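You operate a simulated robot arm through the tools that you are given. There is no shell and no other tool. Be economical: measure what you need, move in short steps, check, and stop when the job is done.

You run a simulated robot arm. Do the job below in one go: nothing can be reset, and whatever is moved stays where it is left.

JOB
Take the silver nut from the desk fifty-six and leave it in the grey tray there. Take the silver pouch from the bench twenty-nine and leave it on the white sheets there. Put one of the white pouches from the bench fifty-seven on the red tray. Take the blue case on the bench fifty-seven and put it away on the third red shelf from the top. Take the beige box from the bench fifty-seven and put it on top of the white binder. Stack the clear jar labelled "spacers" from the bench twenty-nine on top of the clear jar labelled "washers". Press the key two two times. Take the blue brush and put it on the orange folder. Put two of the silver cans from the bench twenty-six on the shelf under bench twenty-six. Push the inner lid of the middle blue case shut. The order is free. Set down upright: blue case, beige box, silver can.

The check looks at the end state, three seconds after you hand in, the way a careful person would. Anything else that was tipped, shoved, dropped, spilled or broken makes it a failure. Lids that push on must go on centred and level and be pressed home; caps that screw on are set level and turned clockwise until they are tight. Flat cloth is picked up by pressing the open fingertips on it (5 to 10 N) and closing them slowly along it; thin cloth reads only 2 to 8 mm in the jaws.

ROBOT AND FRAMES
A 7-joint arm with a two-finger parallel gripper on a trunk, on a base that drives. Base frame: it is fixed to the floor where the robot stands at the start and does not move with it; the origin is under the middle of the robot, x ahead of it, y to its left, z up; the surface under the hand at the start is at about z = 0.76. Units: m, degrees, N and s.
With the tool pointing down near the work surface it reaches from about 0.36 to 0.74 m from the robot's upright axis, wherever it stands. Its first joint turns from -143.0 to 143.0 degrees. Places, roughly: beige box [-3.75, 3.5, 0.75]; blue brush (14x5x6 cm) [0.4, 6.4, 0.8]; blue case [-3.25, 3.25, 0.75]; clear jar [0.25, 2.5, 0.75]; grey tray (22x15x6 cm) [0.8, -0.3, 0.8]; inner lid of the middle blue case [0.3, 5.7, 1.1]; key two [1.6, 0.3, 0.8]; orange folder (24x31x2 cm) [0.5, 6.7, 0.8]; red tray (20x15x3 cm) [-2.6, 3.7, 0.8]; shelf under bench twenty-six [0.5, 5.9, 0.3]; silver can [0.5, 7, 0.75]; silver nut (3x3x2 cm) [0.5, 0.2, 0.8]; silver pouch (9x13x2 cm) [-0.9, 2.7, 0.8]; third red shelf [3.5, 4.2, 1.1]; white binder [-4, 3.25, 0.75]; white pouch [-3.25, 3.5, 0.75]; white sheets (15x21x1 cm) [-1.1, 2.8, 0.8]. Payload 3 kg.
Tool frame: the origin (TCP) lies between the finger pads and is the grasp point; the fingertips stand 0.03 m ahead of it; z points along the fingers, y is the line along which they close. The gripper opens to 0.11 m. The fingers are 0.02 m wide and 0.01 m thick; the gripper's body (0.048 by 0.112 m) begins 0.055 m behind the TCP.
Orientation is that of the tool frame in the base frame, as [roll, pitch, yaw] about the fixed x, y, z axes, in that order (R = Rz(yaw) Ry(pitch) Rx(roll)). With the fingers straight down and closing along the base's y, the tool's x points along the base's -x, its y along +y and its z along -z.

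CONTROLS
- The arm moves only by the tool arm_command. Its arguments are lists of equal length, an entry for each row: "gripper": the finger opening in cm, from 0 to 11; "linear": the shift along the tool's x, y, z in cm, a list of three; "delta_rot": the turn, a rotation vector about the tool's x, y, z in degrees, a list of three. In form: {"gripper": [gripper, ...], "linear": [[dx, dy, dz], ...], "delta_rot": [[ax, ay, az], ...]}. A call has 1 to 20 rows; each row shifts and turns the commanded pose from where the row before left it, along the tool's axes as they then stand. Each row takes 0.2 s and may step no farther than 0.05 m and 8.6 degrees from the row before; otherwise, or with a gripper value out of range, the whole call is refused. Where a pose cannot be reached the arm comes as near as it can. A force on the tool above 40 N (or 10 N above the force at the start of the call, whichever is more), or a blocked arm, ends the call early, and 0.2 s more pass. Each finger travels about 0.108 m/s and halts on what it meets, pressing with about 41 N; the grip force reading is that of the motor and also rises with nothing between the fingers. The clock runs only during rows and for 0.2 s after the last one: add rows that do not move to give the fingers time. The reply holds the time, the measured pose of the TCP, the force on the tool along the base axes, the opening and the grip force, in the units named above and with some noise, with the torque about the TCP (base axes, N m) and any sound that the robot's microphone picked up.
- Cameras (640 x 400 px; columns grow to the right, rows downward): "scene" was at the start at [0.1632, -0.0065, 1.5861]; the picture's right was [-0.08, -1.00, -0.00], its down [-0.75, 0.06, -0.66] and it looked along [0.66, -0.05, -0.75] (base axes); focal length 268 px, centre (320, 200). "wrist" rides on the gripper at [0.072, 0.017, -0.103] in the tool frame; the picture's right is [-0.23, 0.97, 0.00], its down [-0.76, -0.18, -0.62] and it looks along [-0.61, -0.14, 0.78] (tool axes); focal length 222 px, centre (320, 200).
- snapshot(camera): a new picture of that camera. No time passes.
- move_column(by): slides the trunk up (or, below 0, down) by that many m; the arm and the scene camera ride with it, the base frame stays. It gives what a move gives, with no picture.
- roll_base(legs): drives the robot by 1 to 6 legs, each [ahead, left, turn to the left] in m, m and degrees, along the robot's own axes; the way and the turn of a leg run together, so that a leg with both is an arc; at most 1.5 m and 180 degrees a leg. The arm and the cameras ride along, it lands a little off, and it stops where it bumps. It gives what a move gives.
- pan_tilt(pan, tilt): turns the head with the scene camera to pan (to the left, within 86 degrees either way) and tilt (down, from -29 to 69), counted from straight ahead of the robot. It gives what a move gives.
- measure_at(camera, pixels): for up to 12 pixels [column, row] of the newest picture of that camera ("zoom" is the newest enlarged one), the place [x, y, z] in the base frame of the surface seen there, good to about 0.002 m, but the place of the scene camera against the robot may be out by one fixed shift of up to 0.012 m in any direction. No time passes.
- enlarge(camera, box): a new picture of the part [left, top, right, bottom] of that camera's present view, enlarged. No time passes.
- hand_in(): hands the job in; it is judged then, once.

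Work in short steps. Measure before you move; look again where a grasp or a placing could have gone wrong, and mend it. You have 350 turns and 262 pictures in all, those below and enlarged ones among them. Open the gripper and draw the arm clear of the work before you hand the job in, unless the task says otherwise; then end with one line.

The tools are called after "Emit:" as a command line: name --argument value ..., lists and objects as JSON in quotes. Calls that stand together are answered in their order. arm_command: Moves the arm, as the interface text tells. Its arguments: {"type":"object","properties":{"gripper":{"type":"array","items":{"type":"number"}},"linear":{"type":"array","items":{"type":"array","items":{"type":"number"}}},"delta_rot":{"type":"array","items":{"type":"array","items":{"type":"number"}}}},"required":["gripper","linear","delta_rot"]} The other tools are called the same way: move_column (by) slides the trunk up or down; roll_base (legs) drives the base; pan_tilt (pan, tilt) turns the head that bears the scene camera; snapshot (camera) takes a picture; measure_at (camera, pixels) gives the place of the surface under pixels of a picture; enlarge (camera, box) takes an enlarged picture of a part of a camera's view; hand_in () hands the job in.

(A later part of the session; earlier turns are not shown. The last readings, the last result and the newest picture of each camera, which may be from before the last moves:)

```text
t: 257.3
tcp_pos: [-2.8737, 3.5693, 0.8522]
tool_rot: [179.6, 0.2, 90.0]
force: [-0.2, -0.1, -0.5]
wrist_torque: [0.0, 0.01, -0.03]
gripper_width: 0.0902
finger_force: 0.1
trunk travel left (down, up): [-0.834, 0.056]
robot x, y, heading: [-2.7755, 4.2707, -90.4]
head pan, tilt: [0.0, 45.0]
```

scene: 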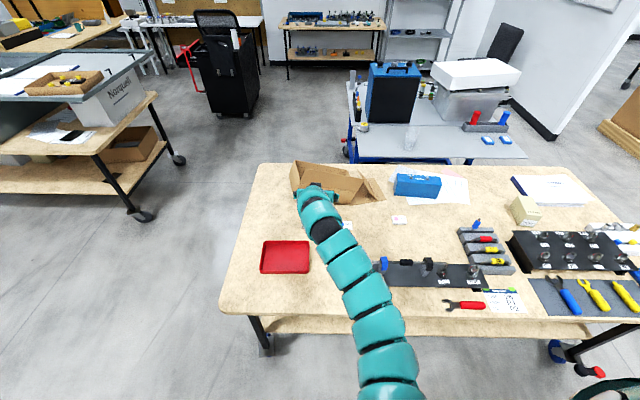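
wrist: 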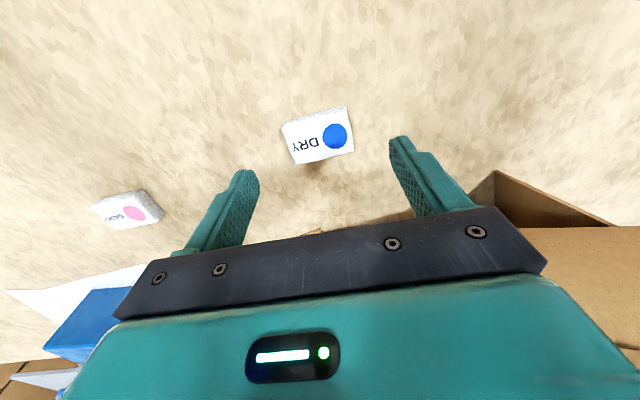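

Move to the centre and down to 0.813, then close.

Emit:
arm_command --gripper '[9, 9, 9, 7, 5.5, 4, 4, 4]' --linear '[[-1.5, -0.2, 0], [0, 0, 2.4], [0, 0, 1.5], [0, 0, 0], [0, 0, 0], [0, 0, 0], [0, 0, 0], [0, 0, 0]]' --delta_rot '[[0, 0, 0], [0, 0, 0], [0, 0, 0], [0, 0, 0], [0, 0, 0], [0, 0, 0], [0, 0, 0], [0, 0, 0]]'

Emit:
snapshot --camera "wrist"

```text
t: 259.1
tcp_pos: [-2.8703, 3.5822, 0.8296]
tool_rot: [179.5, 0.1, 90.0]
force: [0.0, 0.4, 0.3]
wrist_torque: [0.02, 0.01, 0.01]
gripper_width: 0.0644
finger_force: 40.7
out of reach, approached as far as the arm can: row 1, 2, 3
trunk travel left (down, up): [-0.834, 0.056]
robot x, y, heading: [-2.7788, 4.2731, -89.9]
head pan, tilt: [0.0, 45.0]
```

```text
176 pictures are left
```

wrist: 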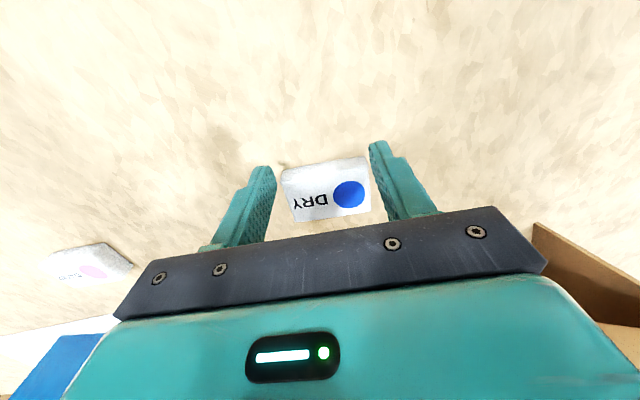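

Fell short in reach; I reopen, raise, lower the trunk more and roll 3 cm nearer.

Emit:
arm_command --gripper '[8, 9, 9, 9]' --linear '[[0, 0, 0], [0, 0, 0], [0, 0, -4], [0, 0, -4]]' --delta_rot '[[0, 0, 0], [0, 0, 0], [0, 0, 0], [0, 0, 0]]'

Emit:
roll_base --legs '[[0.04, 0, 0]]'

Emit:
snapshot --camera "wrist"

```text
t: 260.1
tcp_pos: [-2.8701, 3.5815, 0.9093]
tool_rot: [179.7, 0.2, 90.0]
force: [0.1, 0.3, 0.6]
wrist_torque: [-0.02, 0.02, 0.02]
gripper_width: 0.09
finger_force: 0.0
trunk travel left (down, up): [-0.834, 0.056]
robot x, y, heading: [-2.7757, 4.2741, -90.2]
head pan, tilt: [0.0, 45.0]
```

```text
t: 261.0
tcp_pos: [-2.8699, 3.5409, 0.9042]
tool_rot: [179.6, 0.1, 90.0]
force: [-0.1, -0.2, -1.0]
wrist_torque: [-0.01, 0.0, 0.03]
gripper_width: 0.0897
finger_force: 0.0
trunk travel left (down, up): [-0.834, 0.056]
robot x, y, heading: [-2.7797, 4.2329, -90.0]
head pan, tilt: [0.0, 45.0]
```

```text
175 pictures are left
```

wrist: 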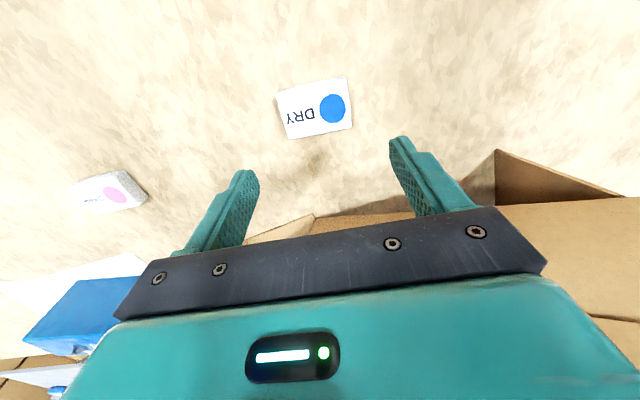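

Checking the pouch and shifting the target.

Emit:
measure_at --camera "wrist" --pixels '[[313, 107], [280, 95], [345, 78], [353, 122], [289, 138]]'

Emit:
move_column --by -0.06

```text
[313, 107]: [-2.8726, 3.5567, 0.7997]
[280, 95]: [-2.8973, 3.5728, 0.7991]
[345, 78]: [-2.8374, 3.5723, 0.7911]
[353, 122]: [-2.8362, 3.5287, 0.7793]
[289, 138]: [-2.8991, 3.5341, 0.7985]
```

```text
t: 262.0
tcp_pos: [-2.871, 3.5427, 0.8469]
tool_rot: [179.6, 0.2, 90.0]
force: [0.4, 0.2, -0.3]
wrist_torque: [0.0, 0.01, 0.0]
gripper_width: 0.09
finger_force: 0.1
trunk travel left (down, up): [-0.774, 0.117]
robot x, y, heading: [-2.7747, 4.2312, -90.0]
head pan, tilt: [0.0, 45.0]
```

Pouch centre (−2.869,3.553). I move to it and down, then close.

Emit:
arm_command --gripper '[9, 9, 9]' --linear '[[1.0, 0.2, 1], [0, 0, 2.4], [0, 0, 0]]' --delta_rot '[[0, 0, 0], [0, 0, 0], [0, 0, 0]]'

Emit:
snapshot --camera "wrist"

```text
t: 262.8
tcp_pos: [-2.8676, 3.5518, 0.8139]
tool_rot: [179.7, 0.2, 89.9]
force: [-0.2, 0.3, 0.3]
wrist_torque: [0.02, 0.0, -0.02]
gripper_width: 0.0902
finger_force: 0.1
trunk travel left (down, up): [-0.774, 0.117]
robot x, y, heading: [-2.7807, 4.2308, -90.4]
head pan, tilt: [0.0, 45.0]
```

```text
174 pictures are left
```

wrist: 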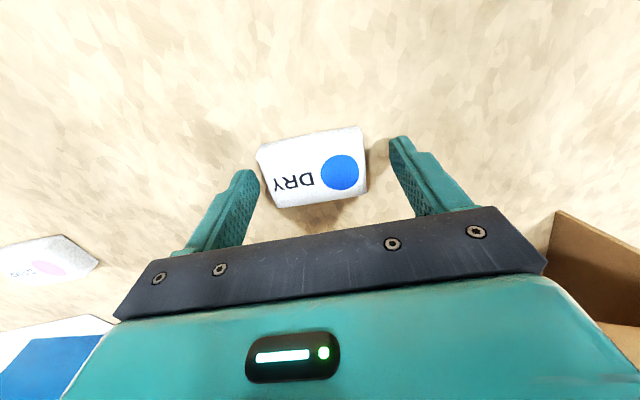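

Good. Closing and lifting.

Emit:
arm_command --gripper '[7.5, 6, 5, 4, 4, 4, 4, 4]' --linear '[[0, 0, 0], [0, 0, 0], [0, 0, 0], [0, 0, 0], [0, 0, 0], [0, 0, -2], [0, 0, -4], [0, 0, -4]]' --delta_rot '[[0, 0, 0], [0, 0, 0], [0, 0, 0], [0, 0, 0], [0, 0, 0], [0, 0, 0], [0, 0, 0], [0, 0, 0]]'

Emit:
snapshot --camera "wrist"

Emit:
snapshot --camera "scene"

```text
t: 264.6
tcp_pos: [-2.8682, 3.5527, 0.9143]
tool_rot: [179.7, 0.3, 90.0]
force: [0.8, 0.2, -0.6]
wrist_torque: [-0.01, 0.02, 0.01]
gripper_width: 0.0646
finger_force: 41.5
trunk travel left (down, up): [-0.774, 0.117]
robot x, y, heading: [-2.7766, 4.2318, -90.3]
head pan, tilt: [0.0, 45.0]
```

```text
173 pictures are left
```

wrist: 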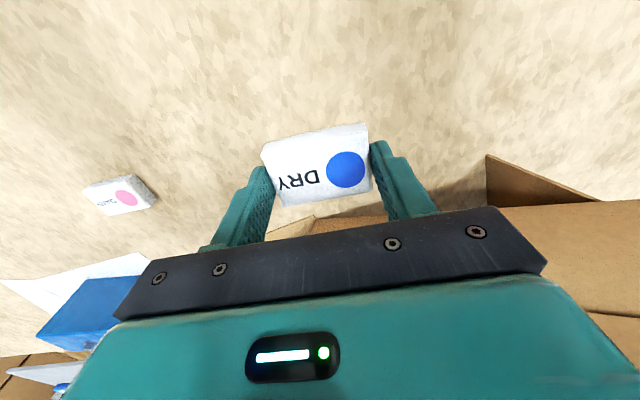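

```text
172 pictures are left
```

scene: 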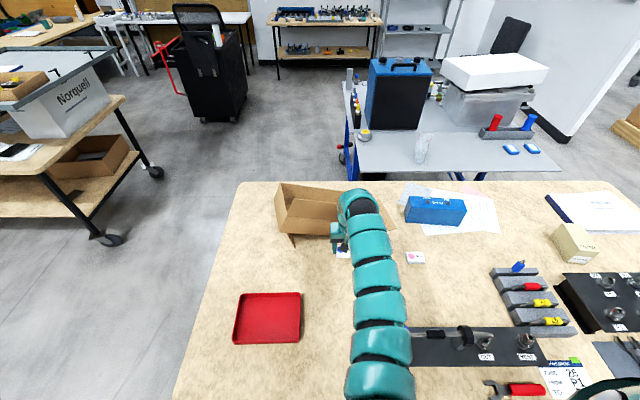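

Pouch held. I move it over the tray by base: back 0.183, then left 0.25.

Emit:
roll_base --legs '[[-0.183, 0, 0], [0, 0.25, 0]]'

Emit:
snapshot --camera "wrist"

```text
t: 267.5
tcp_pos: [-2.6223, 3.7331, 0.9153]
tool_rot: [179.7, 0.2, 90.1]
force: [0.5, -0.7, 0.0]
wrist_torque: [-0.01, 0.02, 0.02]
gripper_width: 0.0645
finger_force: 41.0
trunk travel left (down, up): [-0.774, 0.117]
robot x, y, heading: [-2.5337, 4.4113, -90.4]
head pan, tilt: [0.0, 45.0]
```

```text
171 pictures are left
```

wrist: 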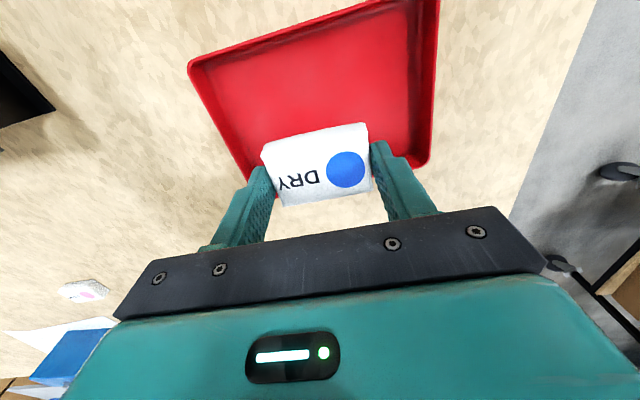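

Measuring tray corners from here.

Emit:
measure_at --camera "wrist" --pixels '[[190, 66], [428, 160], [436, 3], [330, 80], [245, 160]]'

```text
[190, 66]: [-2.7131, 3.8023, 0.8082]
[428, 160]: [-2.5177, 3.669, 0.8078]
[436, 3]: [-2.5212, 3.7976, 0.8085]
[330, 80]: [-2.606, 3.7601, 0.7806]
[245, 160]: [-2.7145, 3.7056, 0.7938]
```

Centred on the tray. I lower 9.5 cm and release.

Emit:
arm_command --gripper '[4, 4, 4, 4, 7, 8.5, 8.5, 8.5, 8.5, 8.5]' --linear '[[0, 0, 4], [0, 0, 4], [0, 0, 1.5], [0, 0, 0], [0, 0, 0], [0, 0, 0], [0, 0, 0], [0, 0, -4], [0, 0, -4], [0, 0, -2]]' --delta_rot '[[0, 0, 0], [0, 0, 0], [0, 0, 0], [0, 0, 0], [0, 0, 0], [0, 0, 0], [0, 0, 0], [0, 0, 0], [0, 0, 0], [0, 0, 0]]'

Emit:
snapshot --camera "wrist"

```text
t: 269.7
tcp_pos: [-2.6243, 3.7335, 0.9189]
tool_rot: [179.7, 0.1, 90.2]
force: [0.5, 0.7, 1.1]
wrist_torque: [0.01, -0.01, -0.03]
gripper_width: 0.0852
finger_force: 0.2
trunk travel left (down, up): [-0.774, 0.117]
robot x, y, heading: [-2.5398, 4.414, -90.1]
head pan, tilt: [0.0, 45.0]
```

```text
170 pictures are left
```

wrist: 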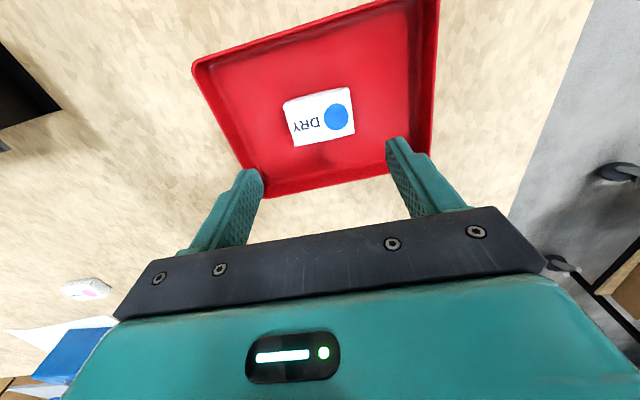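

Pouch is in the tray. Next the beige box and binder, best from the bench's far end; I drive along and look.

Emit:
move_column --by 0.1

Emit:
roll_base --legs '[[-0.2, 0, 0], [0, -1.4, 0]]'

Emit:
pan_tilt --pan -25 --tilt 35

Emit:
snapshot --camera "scene"

```text
t: 271.0
tcp_pos: [-2.6245, 3.7333, 1.0181]
tool_rot: [179.5, 0.1, 90.1]
force: [0.7, 0.7, 0.1]
wrist_torque: [0.01, -0.02, 0.02]
gripper_width: 0.0852
finger_force: 0.1
trunk travel left (down, up): [-0.874, 0.017]
robot x, y, heading: [-2.5346, 4.4143, -90.0]
head pan, tilt: [0.0, 45.0]
```

```text
t: 279.2
tcp_pos: [-4.0085, 3.9097, 1.0177]
tool_rot: [179.5, 0.2, 91.8]
force: [-0.6, -0.4, 0.2]
wrist_torque: [0.02, 0.0, 0.02]
gripper_width: 0.0848
finger_force: 0.2
trunk travel left (down, up): [-0.874, 0.017]
robot x, y, heading: [-3.9366, 4.5943, -88.6]
head pan, tilt: [0.0, 45.0]
```

```text
t: 280.1
tcp_pos: [-4.0069, 3.9102, 1.0175]
tool_rot: [179.6, 0.1, 91.8]
force: [-0.7, -0.7, 0.9]
wrist_torque: [0.05, -0.01, 0.01]
gripper_width: 0.085
finger_force: 0.1
trunk travel left (down, up): [-0.874, 0.017]
robot x, y, heading: [-3.9369, 4.593, -88.5]
head pan, tilt: [-25.0, 35.0]
```

```text
169 pictures are left
```

scene: 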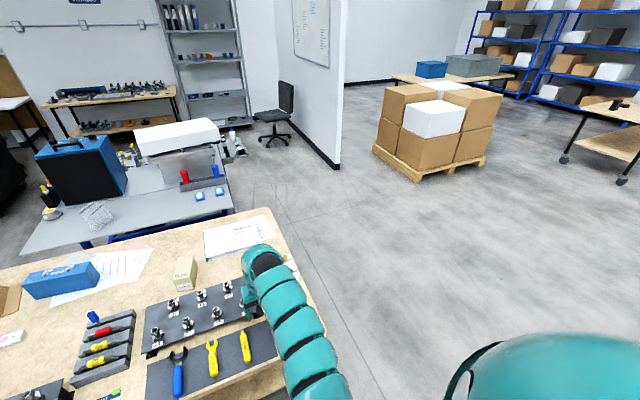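

Measuring bench end, binder and box from here.

Emit:
measure_at --camera "scene" --pixels '[[272, 213], [320, 345], [206, 240], [265, 235], [185, 272], [230, 215], [180, 262], [393, 165], [100, 240], [60, 270], [232, 205]]'

Emit:
enlarge --camera "scene" --box '[0, 200, 300, 387]'

```text
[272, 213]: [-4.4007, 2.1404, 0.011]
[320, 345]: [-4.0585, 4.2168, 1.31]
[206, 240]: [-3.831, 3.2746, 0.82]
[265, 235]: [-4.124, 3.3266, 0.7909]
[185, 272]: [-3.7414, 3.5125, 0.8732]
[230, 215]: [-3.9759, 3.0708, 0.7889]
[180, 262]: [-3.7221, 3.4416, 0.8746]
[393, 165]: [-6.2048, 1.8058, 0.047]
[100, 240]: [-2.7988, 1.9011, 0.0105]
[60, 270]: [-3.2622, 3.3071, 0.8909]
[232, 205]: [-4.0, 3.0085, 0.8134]
```

```text
2.13 times, centred on (150, 294) of scene
```

zoom: 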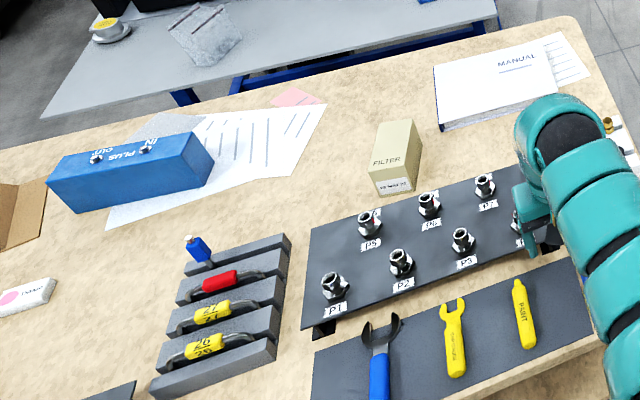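

I drive round to the far end, facing +x.

Emit:
roll_base --legs '[[0, -0.85, -1.5], [1.2, 0, 0], [0, 0, 90]]'

Emit:
pan_tilt --pan 0 --tilt 50

Emit:
snapshot --camera "scene"

```text
t: 294.1
tcp_pos: [-4.0933, 3.3048, 1.0193]
tool_rot: [179.6, 0.1, -178.2]
force: [0.0, 0.2, -0.4]
wrist_torque: [-0.01, 0.01, 0.0]
gripper_width: 0.0849
finger_force: 0.0
trunk travel left (down, up): [-0.874, 0.017]
robot x, y, heading: [-4.7731, 3.3717, 1.7]
head pan, tilt: [-25.0, 35.0]
```

```text
t: 295.0
tcp_pos: [-4.0934, 3.3043, 1.0188]
tool_rot: [179.6, 0.2, -178.2]
force: [-0.5, -0.9, 0.9]
wrist_torque: [0.03, 0.0, 0.02]
gripper_width: 0.085
finger_force: 0.2
trunk travel left (down, up): [-0.874, 0.017]
robot x, y, heading: [-4.7747, 3.3773, 1.5]
head pan, tilt: [0.0, 50.0]
```

```text
167 pictures are left
```

scene: 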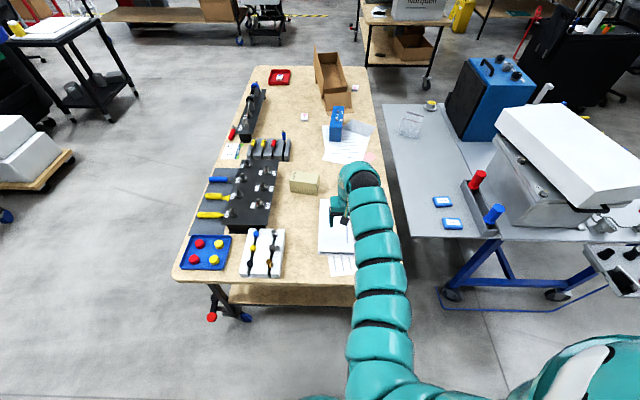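

Measuring bench end, binder corners, box.

Emit:
measure_at --camera "scene" --pixels '[[250, 283], [320, 252], [318, 200], [320, 175], [293, 185], [318, 192], [305, 182], [268, 250], [355, 250], [373, 100], [330, 280]]'

Emit:
roll_base --legs '[[0.28, 0.1, -1.5]]'

Emit:
snapshot --camera "wrist"

```text
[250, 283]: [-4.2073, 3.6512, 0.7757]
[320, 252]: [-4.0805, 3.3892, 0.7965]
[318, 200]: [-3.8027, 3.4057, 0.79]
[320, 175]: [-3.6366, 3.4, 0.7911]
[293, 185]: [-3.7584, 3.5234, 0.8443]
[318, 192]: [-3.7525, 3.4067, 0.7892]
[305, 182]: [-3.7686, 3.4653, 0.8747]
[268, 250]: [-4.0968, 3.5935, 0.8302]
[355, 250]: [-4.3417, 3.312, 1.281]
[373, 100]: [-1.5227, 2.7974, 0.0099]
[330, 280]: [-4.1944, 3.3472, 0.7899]
```

```text
t: 297.1
tcp_pos: [-3.815, 3.386, 1.0187]
tool_rot: [179.6, 0.1, -179.9]
force: [0.7, 0.1, -0.9]
wrist_torque: [0.0, -0.02, -0.03]
gripper_width: 0.0854
finger_force: 0.0
trunk travel left (down, up): [-0.874, 0.017]
robot x, y, heading: [-4.4963, 3.4784, -0.1]
head pan, tilt: [0.0, 50.0]
```

```text
166 pictures are left
```

wrist: 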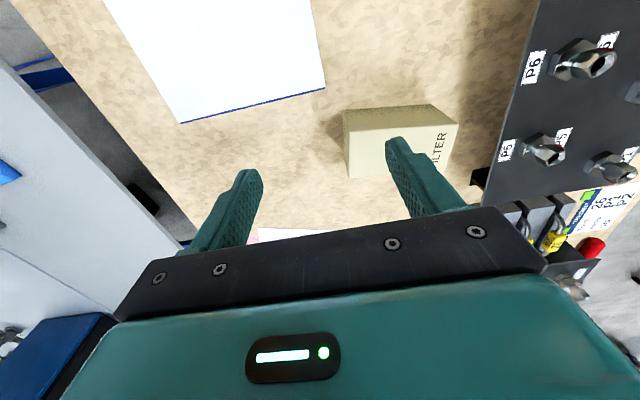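

The box is at (400,140), binder at (215,60) in the wrist view. Measuring.

Emit:
measure_at --camera "wrist" --pixels '[[344, 112], [432, 106], [457, 124], [350, 130], [395, 120], [349, 176], [184, 120], [322, 88], [310, 5], [240, 60], [440, 145]]'

Emit:
enlarge --camera "wrist" --box '[320, 90, 480, 190]'

```text
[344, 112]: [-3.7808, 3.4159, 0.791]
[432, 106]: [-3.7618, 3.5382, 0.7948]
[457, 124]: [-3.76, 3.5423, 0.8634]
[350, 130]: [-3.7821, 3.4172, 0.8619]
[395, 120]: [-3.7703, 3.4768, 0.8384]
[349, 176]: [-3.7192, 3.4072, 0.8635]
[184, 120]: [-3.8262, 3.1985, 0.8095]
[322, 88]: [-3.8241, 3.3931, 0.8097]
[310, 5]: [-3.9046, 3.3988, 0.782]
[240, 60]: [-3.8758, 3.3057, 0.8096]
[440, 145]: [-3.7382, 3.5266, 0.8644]
```

```text
4.00 times, centred on (400, 140) of wrist
```

zoom: 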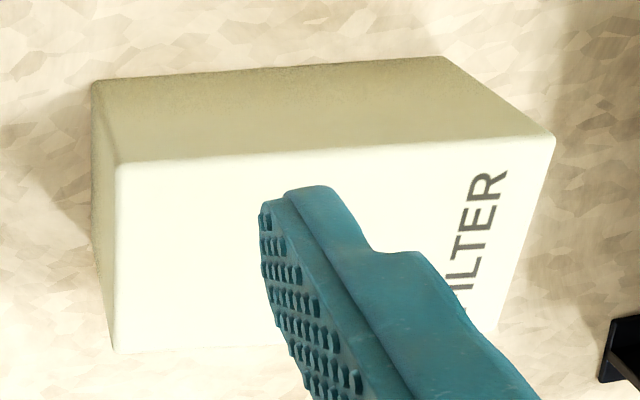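

Box: 6.4×12.7 cm, centre (−3.740,3.4745), top 0.8635, long axis ≈80°. I turn the tool ~80° so the fingers close across its short side.

Emit:
arm_command --gripper '[10, 10, 10, 10, 10, 10, 10, 10, 10, 10, 10]' --linear '[[0, 0.9, 0], [0, 0.9, 0], [0, 0.9, 0], [0, 0, 0], [0, 0, 0], [0, 0, 0], [0, 0, 0], [0, 0, 0], [0, 0, 0], [0, 0, 0], [0, 0, 0]]' --delta_rot '[[0, 0, -8], [0, 0, -8], [0, 0, -8], [0, 0, -8], [0, 0, -8], [0, 0, -8], [0, 0, -8], [0, 0, -8], [0, 0, -8], [0, 0, -8], [0, 0, 0]]'

Emit:
snapshot --camera "wrist"

```text
t: 299.5
tcp_pos: [-3.8211, 3.4135, 1.0188]
tool_rot: [-179.9, 0.3, -99.9]
force: [-0.3, 0.0, -0.6]
wrist_torque: [0.01, -0.01, 0.0]
gripper_width: 0.1003
finger_force: 0.0
trunk travel left (down, up): [-0.874, 0.017]
robot x, y, heading: [-4.494, 3.4734, -0.2]
head pan, tilt: [0.0, 50.0]
```

```text
164 pictures are left
```

wrist: 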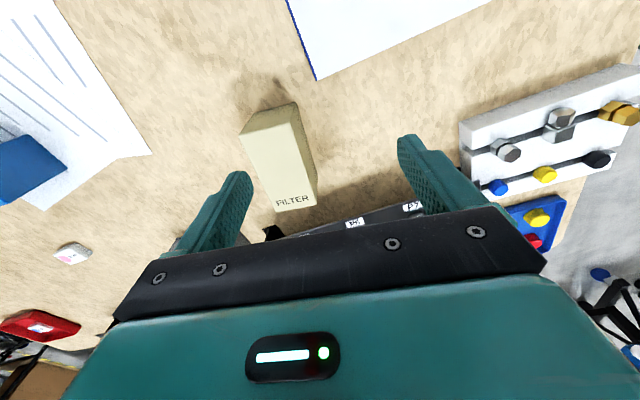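

Measuring the box's top corners again.

Emit:
measure_at --camera "wrist" --pixels '[[243, 138], [289, 124], [315, 203], [277, 210], [280, 170], [295, 104]]'

Emit:
roll_base --legs '[[0.025, 0, 0]]'

```text
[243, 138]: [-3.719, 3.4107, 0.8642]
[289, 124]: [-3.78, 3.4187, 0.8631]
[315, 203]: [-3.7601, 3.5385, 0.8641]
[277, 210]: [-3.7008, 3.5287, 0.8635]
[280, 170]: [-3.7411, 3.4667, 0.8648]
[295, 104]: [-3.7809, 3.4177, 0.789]
```

```text
t: 300.3
tcp_pos: [-3.7959, 3.4146, 1.0176]
tool_rot: [180.0, 0.4, -99.9]
force: [0.1, 0.0, 1.4]
wrist_torque: [-0.01, 0.03, -0.01]
gripper_width: 0.1001
finger_force: 0.1
trunk travel left (down, up): [-0.874, 0.017]
robot x, y, heading: [-4.473, 3.4786, -0.2]
head pan, tilt: [0.0, 50.0]
```

Centre (−3.740,3.474). Lower trunk 8 cm, shift above the box.

Emit:
move_column --by -0.08

Emit:
arm_command --gripper '[10, 10, 10]' --linear '[[-3.4, -2.25, 0], [-3.4, -2.25, 0], [0, 0, 0]]' --delta_rot '[[0, 0, 0], [0, 0, 0], [0, 0, 0]]'

Emit:
snapshot --camera "wrist"

```text
t: 301.5
tcp_pos: [-3.7966, 3.414, 0.9381]
tool_rot: [-179.9, 0.4, -99.9]
force: [-0.2, -0.1, 0.1]
wrist_torque: [0.02, -0.02, -0.02]
gripper_width: 0.1002
finger_force: 0.0
trunk travel left (down, up): [-0.794, 0.097]
robot x, y, heading: [-4.469, 3.4804, -0.4]
head pan, tilt: [0.0, 50.0]
```

```text
t: 302.3
tcp_pos: [-3.747, 3.4717, 0.9399]
tool_rot: [-180.0, 0.4, -99.9]
force: [-1.4, 0.5, 0.4]
wrist_torque: [-0.02, 0.0, -0.04]
gripper_width: 0.1001
finger_force: 0.1
out of reach, approached as far as the arm can: row 2
trunk travel left (down, up): [-0.794, 0.097]
robot x, y, heading: [-4.4734, 3.4744, -0.3]
head pan, tilt: [0.0, 50.0]
```

```text
163 pictures are left
```

wrist: 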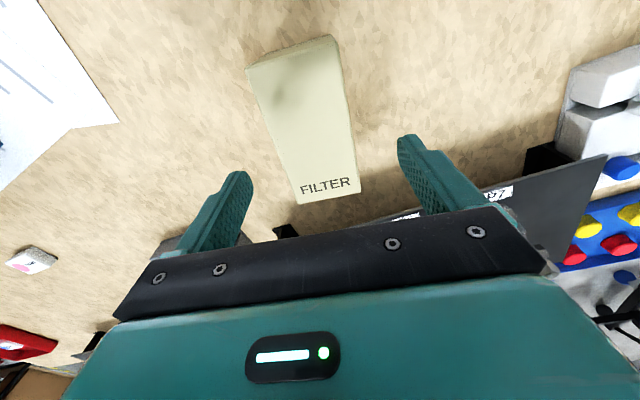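

I descend with the trunk 10 cm and nudge 7 mm toward +x.

Emit:
move_column --by -0.105

Emit:
arm_command --gripper '[10, 10]' --linear '[[0, -0.7, 0], [0, 0, 0]]' --delta_rot '[[0, 0, 0], [0, 0, 0]]'

Emit:
snapshot --camera "wrist"

```text
t: 303.6
tcp_pos: [-3.7459, 3.4715, 0.8349]
tool_rot: [-180.0, 0.6, -100.0]
force: [0.4, -0.4, 0.5]
wrist_torque: [-0.01, 0.01, 0.0]
gripper_width: 0.0999
finger_force: 0.0
trunk travel left (down, up): [-0.688, 0.202]
robot x, y, heading: [-4.4728, 3.4727, 0.0]
head pan, tilt: [0.0, 50.0]
```

```text
t: 304.2
tcp_pos: [-3.7457, 3.4698, 0.8354]
tool_rot: [180.0, 0.6, -100.0]
force: [0.0, 0.4, -0.2]
wrist_torque: [0.02, -0.01, 0.02]
gripper_width: 0.1001
finger_force: 0.0
out of reach, approached as far as the arm can: row 1
trunk travel left (down, up): [-0.688, 0.202]
robot x, y, heading: [-4.4738, 3.4776, 0.0]
head pan, tilt: [0.0, 50.0]
```

```text
162 pictures are left
```

wrist: 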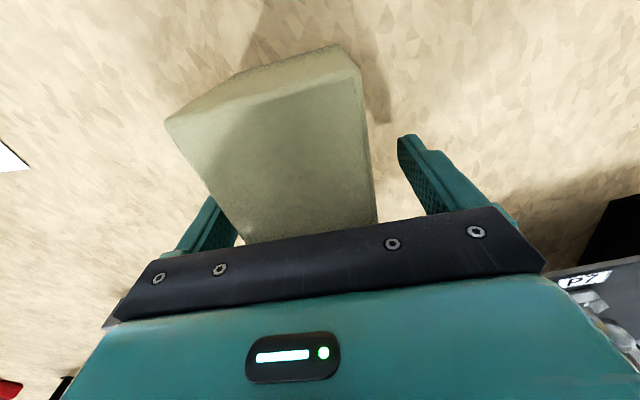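

Fingers straddle the box. I close slowly and lift with the trunk.

Emit:
arm_command --gripper '[9, 8, 7.5, 7, 6.5, 6, 5, 5, 5]' --linear '[[0, 0, 0], [0, 0, 0], [0, 0, 0], [0, 0, 0], [0, 0, 0], [0, 0, 0], [0, 0, 0], [0, 0, 0], [0, 0, 0]]' --delta_rot '[[0, 0, 0], [0, 0, 0], [0, 0, 0], [0, 0, 0], [0, 0, 0], [0, 0, 0], [0, 0, 0], [0, 0, 0], [0, 0, 0]]'

Emit:
move_column --by 0.1

Emit:
snapshot --camera "wrist"

```text
t: 306.2
tcp_pos: [-3.746, 3.4712, 0.8346]
tool_rot: [180.0, 0.6, -100.0]
force: [-0.3, -0.3, -0.5]
wrist_torque: [0.01, 0.13, -0.02]
gripper_width: 0.0678
finger_force: 40.5
trunk travel left (down, up): [-0.688, 0.202]
robot x, y, heading: [-4.4706, 3.4763, -0.3]
head pan, tilt: [0.0, 50.0]
```

```text
t: 307.6
tcp_pos: [-3.7451, 3.4718, 0.9333]
tool_rot: [-180.0, 0.5, -100.0]
force: [-0.1, 0.5, -3.5]
wrist_torque: [-0.02, 0.01, 0.02]
gripper_width: 0.0677
finger_force: 41.5
trunk travel left (down, up): [-0.788, 0.102]
robot x, y, heading: [-4.4755, 3.4764, -0.3]
head pan, tilt: [0.0, 50.0]
```

```text
161 pictures are left
```

wrist: 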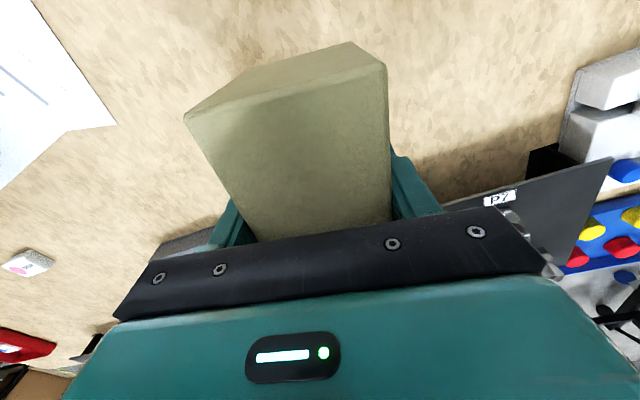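

Box held. I move the base back 0.21 and right 0.177 to put it above the binder.

Emit:
roll_base --legs '[[-0.21, -0.177, 0.3]]'

Emit:
snapshot --camera "wrist"

Emit:
snapshot --camera "scene"

```text
t: 309.5
tcp_pos: [-3.9568, 3.2961, 0.9353]
tool_rot: [-180.0, 0.5, -99.9]
force: [0.7, 0.1, -3.6]
wrist_torque: [0.04, 0.01, 0.0]
gripper_width: 0.0679
finger_force: 40.9
trunk travel left (down, up): [-0.788, 0.102]
robot x, y, heading: [-4.6827, 3.2998, -0.0]
head pan, tilt: [0.0, 50.0]
```

```text
160 pictures are left
```

wrist: 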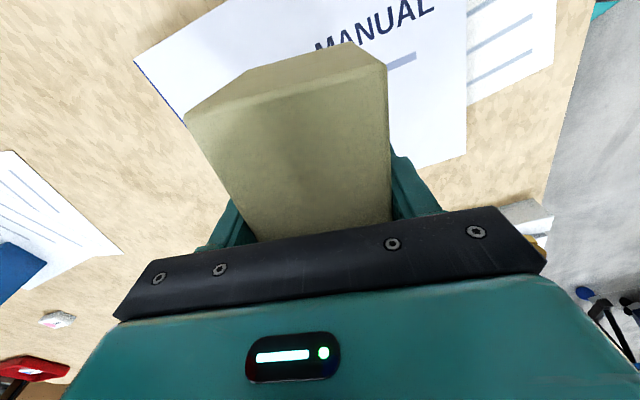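

```text
159 pictures are left
```

scene: 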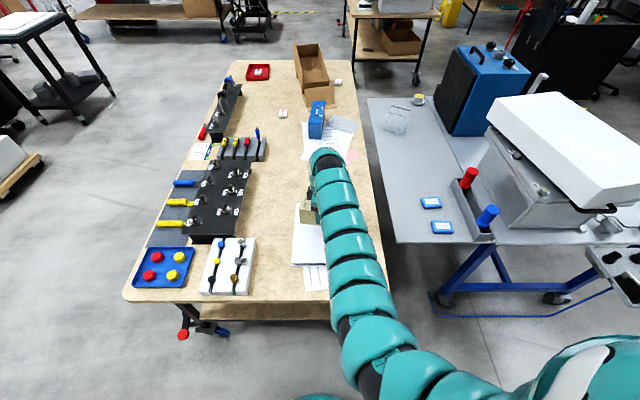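

Measuring binder corners to check centring.

Emit:
measure_at --camera "wrist" --pixels '[[137, 64], [464, 150], [466, 60], [180, 125], [470, 5]]'

```text
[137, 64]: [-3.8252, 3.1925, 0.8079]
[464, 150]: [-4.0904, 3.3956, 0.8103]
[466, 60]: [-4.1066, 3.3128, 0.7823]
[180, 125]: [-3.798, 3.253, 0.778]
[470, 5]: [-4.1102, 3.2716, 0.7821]
```

Centred. I lower 6.5 cm, then in fine steps.

Emit:
move_column --by -0.066

Emit:
move_column --by -0.003

```text
t: 310.5
tcp_pos: [-3.957, 3.2961, 0.8693]
tool_rot: [-179.9, 0.4, -99.8]
force: [0.2, 0.7, -3.1]
wrist_torque: [0.01, 0.02, 0.0]
gripper_width: 0.0679
finger_force: 41.2
trunk travel left (down, up): [-0.722, 0.167]
robot x, y, heading: [-4.6808, 3.3024, -0.0]
head pan, tilt: [0.0, 50.0]
```

```text
t: 311.1
tcp_pos: [-3.957, 3.2966, 0.8655]
tool_rot: [-179.9, 0.5, -99.8]
force: [-0.3, 0.2, -2.7]
wrist_torque: [0.01, -0.01, -0.03]
gripper_width: 0.0677
finger_force: 41.4
trunk travel left (down, up): [-0.72, 0.17]
robot x, y, heading: [-4.6844, 3.2991, -0.3]
head pan, tilt: [0.0, 50.0]
```

Emit:
move_column --by -0.0015

```text
t: 311.6
tcp_pos: [-3.9564, 3.297, 0.8657]
tool_rot: [-179.9, 0.5, -99.9]
force: [0.7, -0.5, 2.5]
wrist_torque: [-0.19, 0.21, 0.01]
gripper_width: 0.0675
finger_force: 41.2
trunk travel left (down, up): [-0.718, 0.172]
robot x, y, heading: [-4.6828, 3.3018, -0.2]
head pan, tilt: [0.0, 50.0]
```

Contact (+2.5 N). I open and raise.

Emit:
arm_command --gripper '[7.2, 8, 9, 10, 10]' --linear '[[0, 0, 0], [0, 0, 0], [0, 0, 0], [0, 0, 0], [0, 0, 0]]' --delta_rot '[[0, 0, 0], [0, 0, 0], [0, 0, 0], [0, 0, 0], [0, 0, 0]]'

Emit:
move_column --by 0.15

Emit:
snapshot --camera "wrist"

```text
t: 312.8
tcp_pos: [-3.9565, 3.2968, 0.8644]
tool_rot: [-180.0, 0.5, -99.8]
force: [-0.1, -0.7, 0.2]
wrist_torque: [-0.01, 0.02, -0.03]
gripper_width: 0.0998
finger_force: 0.1
trunk travel left (down, up): [-0.718, 0.172]
robot x, y, heading: [-4.6808, 3.3031, -0.1]
head pan, tilt: [0.0, 50.0]
```

```text
t: 314.5
tcp_pos: [-3.9567, 3.297, 1.0145]
tool_rot: [-180.0, 0.5, -99.8]
force: [0.4, -0.2, 0.5]
wrist_torque: [-0.03, -0.01, -0.01]
gripper_width: 0.1
finger_force: 0.2
trunk travel left (down, up): [-0.868, 0.022]
robot x, y, heading: [-4.6792, 3.2985, -0.1]
head pan, tilt: [0.0, 50.0]
```

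```text
158 pictures are left
```

wrist: 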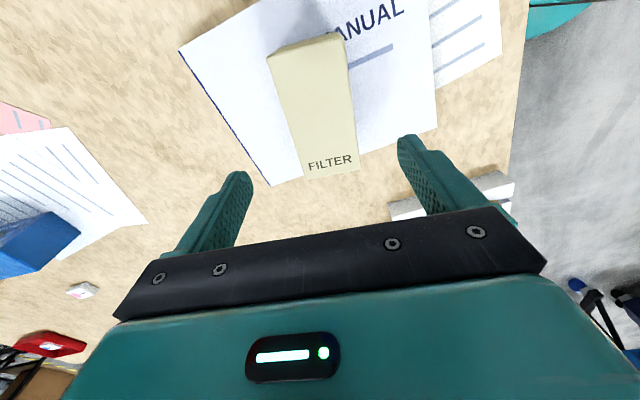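

Box stands on the binder. Now the blue case: I enlarge it in the scene view to judge its size and reach.

Emit:
enlarge --camera "scene" --box '[280, 85, 376, 145]'

Emit:
measure_at --camera "scene" --pixels '[[311, 102], [324, 101], [310, 133], [322, 137], [317, 115], [370, 110], [378, 200], [385, 260], [400, 240], [372, 130]]'

```text
6.67 times, centred on (328, 115) of scene
```

zoom: 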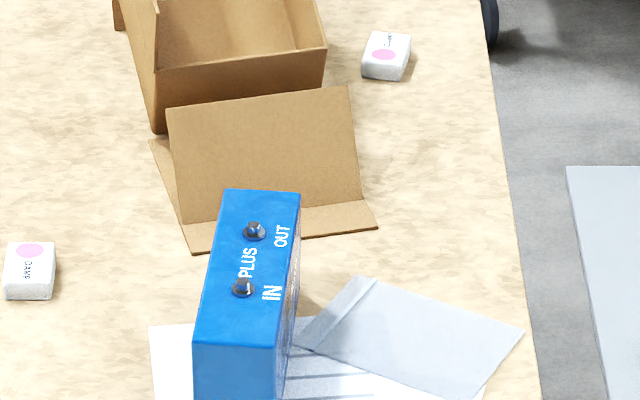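

```text
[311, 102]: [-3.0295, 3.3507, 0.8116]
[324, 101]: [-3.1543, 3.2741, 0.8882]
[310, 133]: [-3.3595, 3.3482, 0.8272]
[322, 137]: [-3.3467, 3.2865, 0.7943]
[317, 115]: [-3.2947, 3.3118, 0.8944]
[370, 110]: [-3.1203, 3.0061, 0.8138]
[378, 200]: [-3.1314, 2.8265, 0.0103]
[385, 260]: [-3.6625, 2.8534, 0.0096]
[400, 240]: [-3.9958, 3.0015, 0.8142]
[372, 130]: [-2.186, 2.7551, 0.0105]
```

Case is ~20 cm long in x, ~7 cm deep, centre ≈(−3.25,3.31), 10 cm high. It must be gripped across y from the +y side; I drive there.

Emit:
roll_base --legs '[[-0.15, 0, 0], [0, 1.25, 0], [1.4, 0, 0], [0.25, 0, -90]]'

Emit:
pan_tilt --pan 0 --tilt 50

Emit:
snapshot --camera "scene"

```text
t: 332.2
tcp_pos: [-3.3172, 3.6445, 1.0145]
tool_rot: [180.0, 0.5, 167.8]
force: [0.3, 0.7, 0.5]
wrist_torque: [0.03, 0.02, -0.02]
gripper_width: 0.1
finger_force: 0.0
trunk travel left (down, up): [-0.868, 0.022]
robot x, y, heading: [-3.2807, 4.3681, -92.4]
head pan, tilt: [0.0, 50.0]
cut short: leg 4
```

```text
t: 332.8
tcp_pos: [-3.317, 3.6457, 1.0148]
tool_rot: [180.0, 0.5, 167.7]
force: [2.5, 0.1, -1.2]
wrist_torque: [-0.02, 0.0, -0.02]
gripper_width: 0.1
finger_force: 0.0
trunk travel left (down, up): [-0.868, 0.022]
robot x, y, heading: [-3.2829, 4.3687, -92.7]
head pan, tilt: [0.0, 50.0]
```

```text
156 pictures are left
```

scene: 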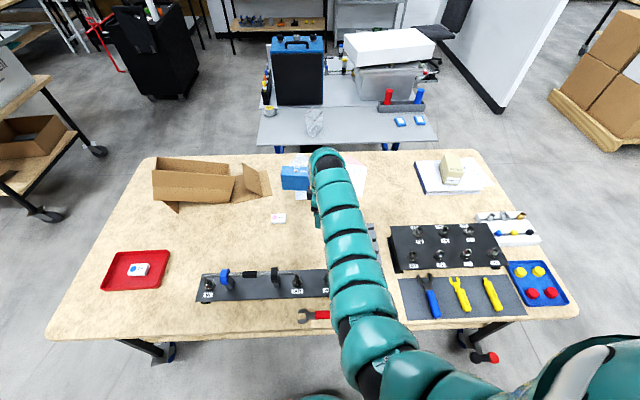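

I roll in to y≈4.23, and extend the arm toward the case.

Emit:
roll_base --legs '[[0.135, 0.06, 2.6]]'

Emit:
arm_command --gripper '[10, 10, 10, 10]' --linear '[[-0.6, -3, 0], [-0.6, -3, 0], [-0.6, -3, 0], [0, 0, 0]]' --delta_rot '[[0, 0, 0], [0, 0, 0], [0, 0, 0], [0, 0, 0]]'

```text
t: 334.1
tcp_pos: [-3.2257, 3.5081, 1.0143]
tool_rot: [179.9, 0.4, 170.4]
force: [0.3, -0.3, -0.4]
wrist_torque: [0.0, 0.01, -0.01]
gripper_width: 0.0999
finger_force: 0.0
trunk travel left (down, up): [-0.868, 0.022]
robot x, y, heading: [-3.2254, 4.2334, -89.9]
head pan, tilt: [0.0, 50.0]
```

```text
t: 335.1
tcp_pos: [-3.2266, 3.5087, 1.0156]
tool_rot: [-180.0, 0.5, 170.4]
force: [0.1, -0.9, 0.3]
wrist_torque: [0.0, -0.03, -0.01]
gripper_width: 0.1
finger_force: 0.0
out of reach, approached as far as the arm can: row 1, 2, 3
trunk travel left (down, up): [-0.868, 0.022]
robot x, y, heading: [-3.2253, 4.2321, -89.7]
head pan, tilt: [0.0, 50.0]
```

Straight-down limit here is r≈0.725. I lower the trunk 10 cm and retry while commanding the hand up and outward.

Emit:
move_column --by -0.1

Emit:
arm_command --gripper '[10, 10, 10, 10, 10, 10]' --linear '[[0, 0, -3], [0, 0, -3], [0, 0, -3], [-0.6, -3, 0], [-0.6, -3, 0], [0, 0, 0]]' --delta_rot '[[0, 0, 0], [0, 0, 0], [0, 0, 0], [0, 0, 0], [0, 0, 0], [0, 0, 0]]'

```text
t: 336.5
tcp_pos: [-3.2265, 3.5105, 0.9145]
tool_rot: [-179.9, 0.5, 170.5]
force: [0.1, 0.6, 0.3]
wrist_torque: [-0.01, 0.02, -0.03]
gripper_width: 0.0999
finger_force: 0.1
trunk travel left (down, up): [-0.768, 0.122]
robot x, y, heading: [-3.2261, 4.2389, -89.8]
head pan, tilt: [0.0, 50.0]
```

```text
t: 337.9
tcp_pos: [-3.2349, 3.5033, 1.0073]
tool_rot: [180.0, 0.4, 170.4]
force: [0.6, -0.3, 0.8]
wrist_torque: [-0.01, -0.02, -0.04]
gripper_width: 0.0998
finger_force: 0.1
out of reach, approached as far as the arm can: row 4, 5
trunk travel left (down, up): [-0.768, 0.122]
robot x, y, heading: [-3.2266, 4.2367, -89.9]
head pan, tilt: [0.0, 50.0]
```

Straight down can't reach 0.92 m. But the case's two top studs (~7.5 cm apart) could be gripped between the fingers closing along x with a pitched tool. I turn the tool back 80° and then pitch it forward while extending.

Emit:
arm_command --gripper '[10, 10, 10, 10, 10, 10, 10, 10, 10, 10, 10, 10, 10, 10, 10, 10, 10]' --linear '[[0, 0, 0], [0, 0, 0], [0, 0, 0], [0, 0, 0], [0, 0, 0], [0, 0, 0], [0, 0, 0], [0, 0, 0], [0, 0, 0], [0, 0, 0], [-2, 0, 0], [-2, 0, 0.3], [-1.9, 0, 0.6], [-1.8, 0, 0.9], [-1.6, 0, 1.2], [-1.5, 0, 1.3], [0, 0, 0]]' --delta_rot '[[0, 0, 8], [0, 0, 8], [0, 0, 8], [0, 0, 8], [0, 0, 8], [0, 0, 8], [0, 0, 8], [0, 0, 8], [0, 0, 8], [0, 0, 8], [0, -8, 0], [0, -8, 0], [0, -8, 0], [0, -8, 0], [0, -8, 0], [0, -8, 0], [0, 0, 0]]'

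Emit:
snapshot --camera "wrist"

Emit:
snapshot --camera "scene"

```text
t: 341.5
tcp_pos: [-3.2333, 3.3818, 1.0064]
tool_rot: [179.4, 48.1, 90.0]
force: [0.3, -0.7, 0.5]
wrist_torque: [0.02, 0.0, 0.04]
gripper_width: 0.1001
finger_force: 0.1
trunk travel left (down, up): [-0.768, 0.122]
robot x, y, heading: [-3.2284, 4.2331, -89.8]
head pan, tilt: [0.0, 50.0]
```

```text
155 pictures are left
```

wrist: 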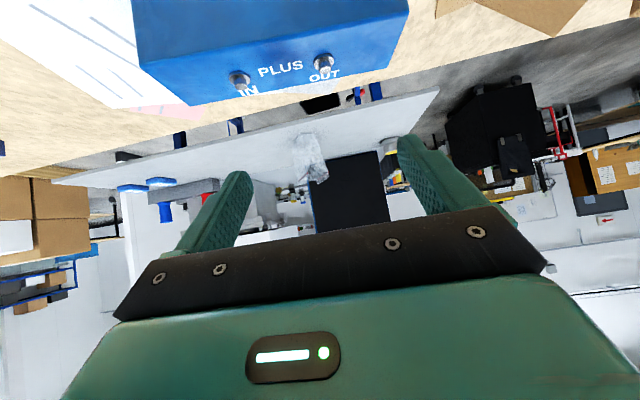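

```text
154 pictures are left
```

scene: 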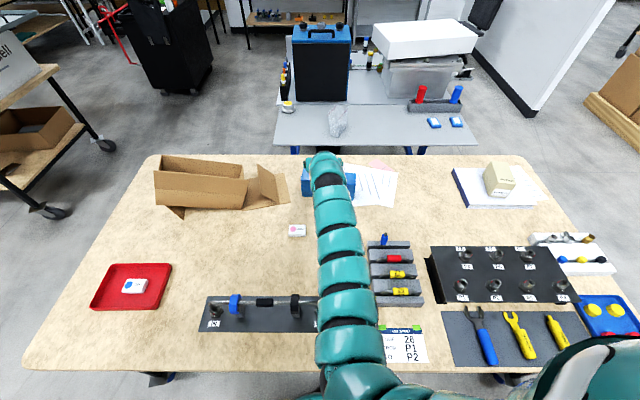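

Reached r=0.85 at 48° pitch; studs visible at (238,80) and (323,63). Measuring.

Emit:
enlarge --camera "wrist" --box '[130, 0, 420, 120]'

Emit:
measure_at --camera "wrist" --pixels '[[238, 76], [324, 60], [238, 90], [323, 73], [141, 65], [406, 8], [190, 103], [385, 62], [280, 50], [141, 60]]'

```text
2.21 times, centred on (275, 60) of wrist
```

zoom: 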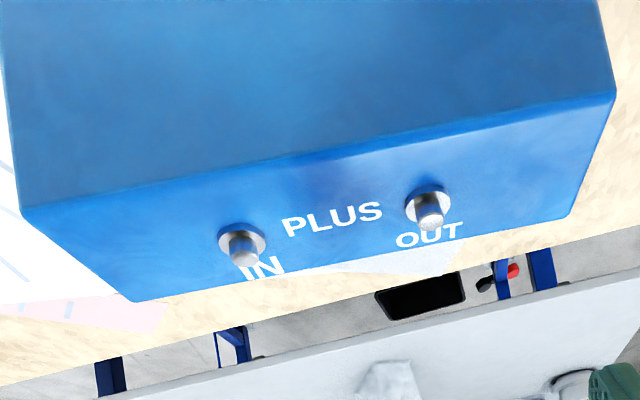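

```text
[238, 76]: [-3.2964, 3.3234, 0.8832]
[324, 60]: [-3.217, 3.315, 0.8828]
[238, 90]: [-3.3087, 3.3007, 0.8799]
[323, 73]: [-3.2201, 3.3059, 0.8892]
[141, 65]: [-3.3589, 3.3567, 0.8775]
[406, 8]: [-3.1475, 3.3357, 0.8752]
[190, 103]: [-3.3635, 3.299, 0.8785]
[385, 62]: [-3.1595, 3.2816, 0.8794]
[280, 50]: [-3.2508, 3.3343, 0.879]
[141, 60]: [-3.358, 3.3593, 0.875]
```

Studs at (−3.2965,3.320) and (−3.2165,3.312), ~8 cm apart, case top z 0.8795. I pitch to 60°, align yaw to the stud line, and place the open fingers above it.

Emit:
arm_command --gripper '[11, 11, 11, 11, 11, 11]' --linear '[[0, 0, 0], [0, 0, 0], [-1.1, -1, 1.95], [-1.1, -1.1, 1.95], [0, 0, 0], [0, 0, 0]]' --delta_rot '[[0, -6, 0], [0, -6, 0], [0, 0, 0], [0, 0, 0], [4.94, 0, 2.85], [0, 0, 0]]'

Emit:
snapshot --camera "wrist"

```text
t: 342.9
tcp_pos: [-3.2762, 3.3533, 1.0041]
tool_rot: [177.9, 60.1, 83.9]
force: [-0.1, -0.4, 0.3]
wrist_torque: [0.0, -0.01, 0.03]
gripper_width: 0.11
finger_force: 0.0
out of reach, approached as far as the arm can: row 5
trunk travel left (down, up): [-0.768, 0.122]
robot x, y, heading: [-3.2262, 4.2337, -89.9]
head pan, tilt: [0.0, 50.0]
```

```text
152 pictures are left
```

wrist: 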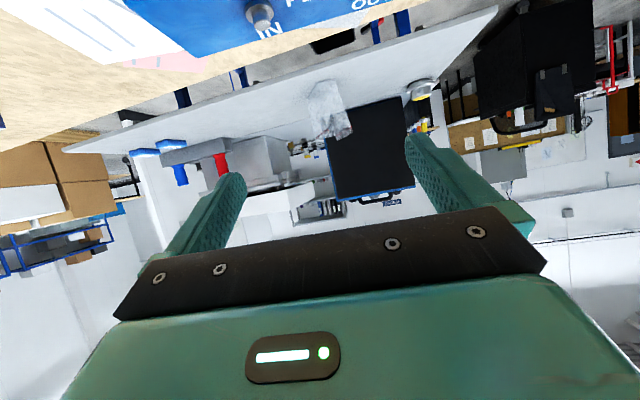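

I need 1.6 cm more forward and 2.2 cm to +x: nudge the base.

Emit:
roll_base --legs '[[0.017, 0.021, 0]]'

Emit:
snapshot --camera "wrist"

```text
t: 343.7
tcp_pos: [-3.2532, 3.3368, 1.0032]
tool_rot: [178.1, 60.1, 84.0]
force: [-0.3, -0.2, -1.0]
wrist_torque: [-0.01, 0.03, 0.02]
gripper_width: 0.1099
finger_force: 0.1
trunk travel left (down, up): [-0.768, 0.122]
robot x, y, heading: [-3.2057, 4.2161, -90.0]
head pan, tilt: [0.0, 50.0]
```

```text
151 pictures are left
```

wrist: 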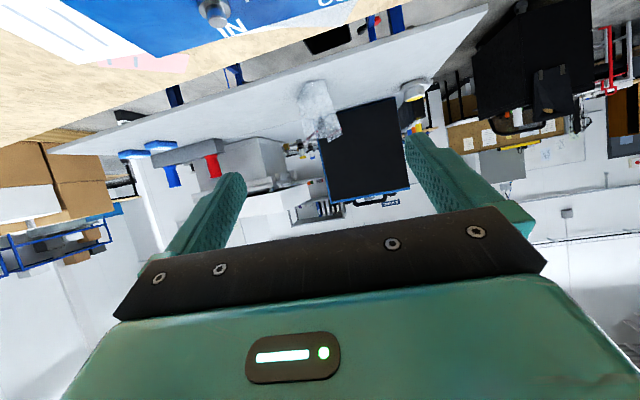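

Positioned. I level the tool roll by 2° and lower 6 cm by trunk to look again.

Emit:
arm_command --gripper '[11, 11]' --linear '[[0, 0, 0], [0, 0, 0]]' --delta_rot '[[2, 0, 0], [0, 0, 0]]'

Emit:
move_column --by -0.06

Emit:
snapshot --camera "wrist"

```text
t: 344.3
tcp_pos: [-3.255, 3.3385, 1.0052]
tool_rot: [178.0, 60.1, 83.9]
force: [-0.2, -0.5, 1.0]
wrist_torque: [0.04, -0.04, 0.0]
gripper_width: 0.1098
finger_force: 0.1
trunk travel left (down, up): [-0.768, 0.122]
robot x, y, heading: [-3.2033, 4.2179, -90.0]
head pan, tilt: [0.0, 50.0]
```

```text
t: 345.3
tcp_pos: [-3.2545, 3.337, 0.946]
tool_rot: [177.9, 60.2, 83.9]
force: [-0.5, 0.7, 0.1]
wrist_torque: [0.05, -0.02, 0.05]
gripper_width: 0.1101
finger_force: 0.2
trunk travel left (down, up): [-0.708, 0.182]
robot x, y, heading: [-3.2043, 4.2188, -90.0]
head pan, tilt: [0.0, 50.0]
```

```text
150 pictures are left
```

wrist: 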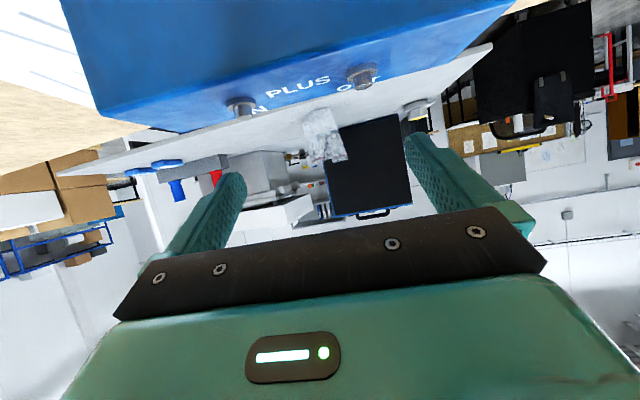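

Measuring the studs at this distance.

Emit:
measure_at --camera "wrist" --pixels '[[240, 102], [240, 113], [360, 73], [364, 84], [230, 102], [254, 99], [347, 75], [375, 70]]'

Emit:
enlarge --camera "wrist" --box '[200, 40, 420, 177]'

```text
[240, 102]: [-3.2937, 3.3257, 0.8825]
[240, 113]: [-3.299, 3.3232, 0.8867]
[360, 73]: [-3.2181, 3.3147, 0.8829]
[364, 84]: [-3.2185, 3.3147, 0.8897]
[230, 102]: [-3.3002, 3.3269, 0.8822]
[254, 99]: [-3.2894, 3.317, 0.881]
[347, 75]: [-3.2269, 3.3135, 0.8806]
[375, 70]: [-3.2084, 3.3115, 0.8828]
```

```text
2.91 times, centred on (310, 108) of wrist
```

zoom: 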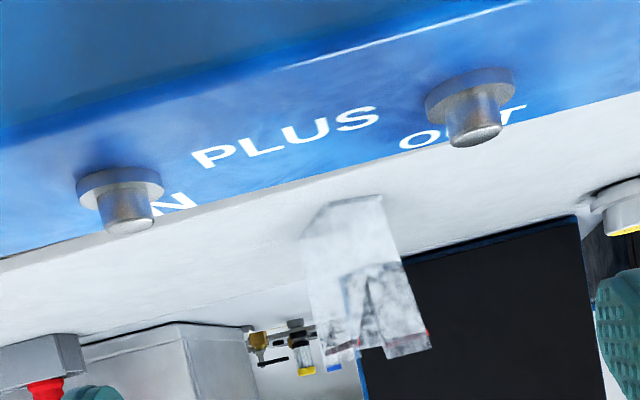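

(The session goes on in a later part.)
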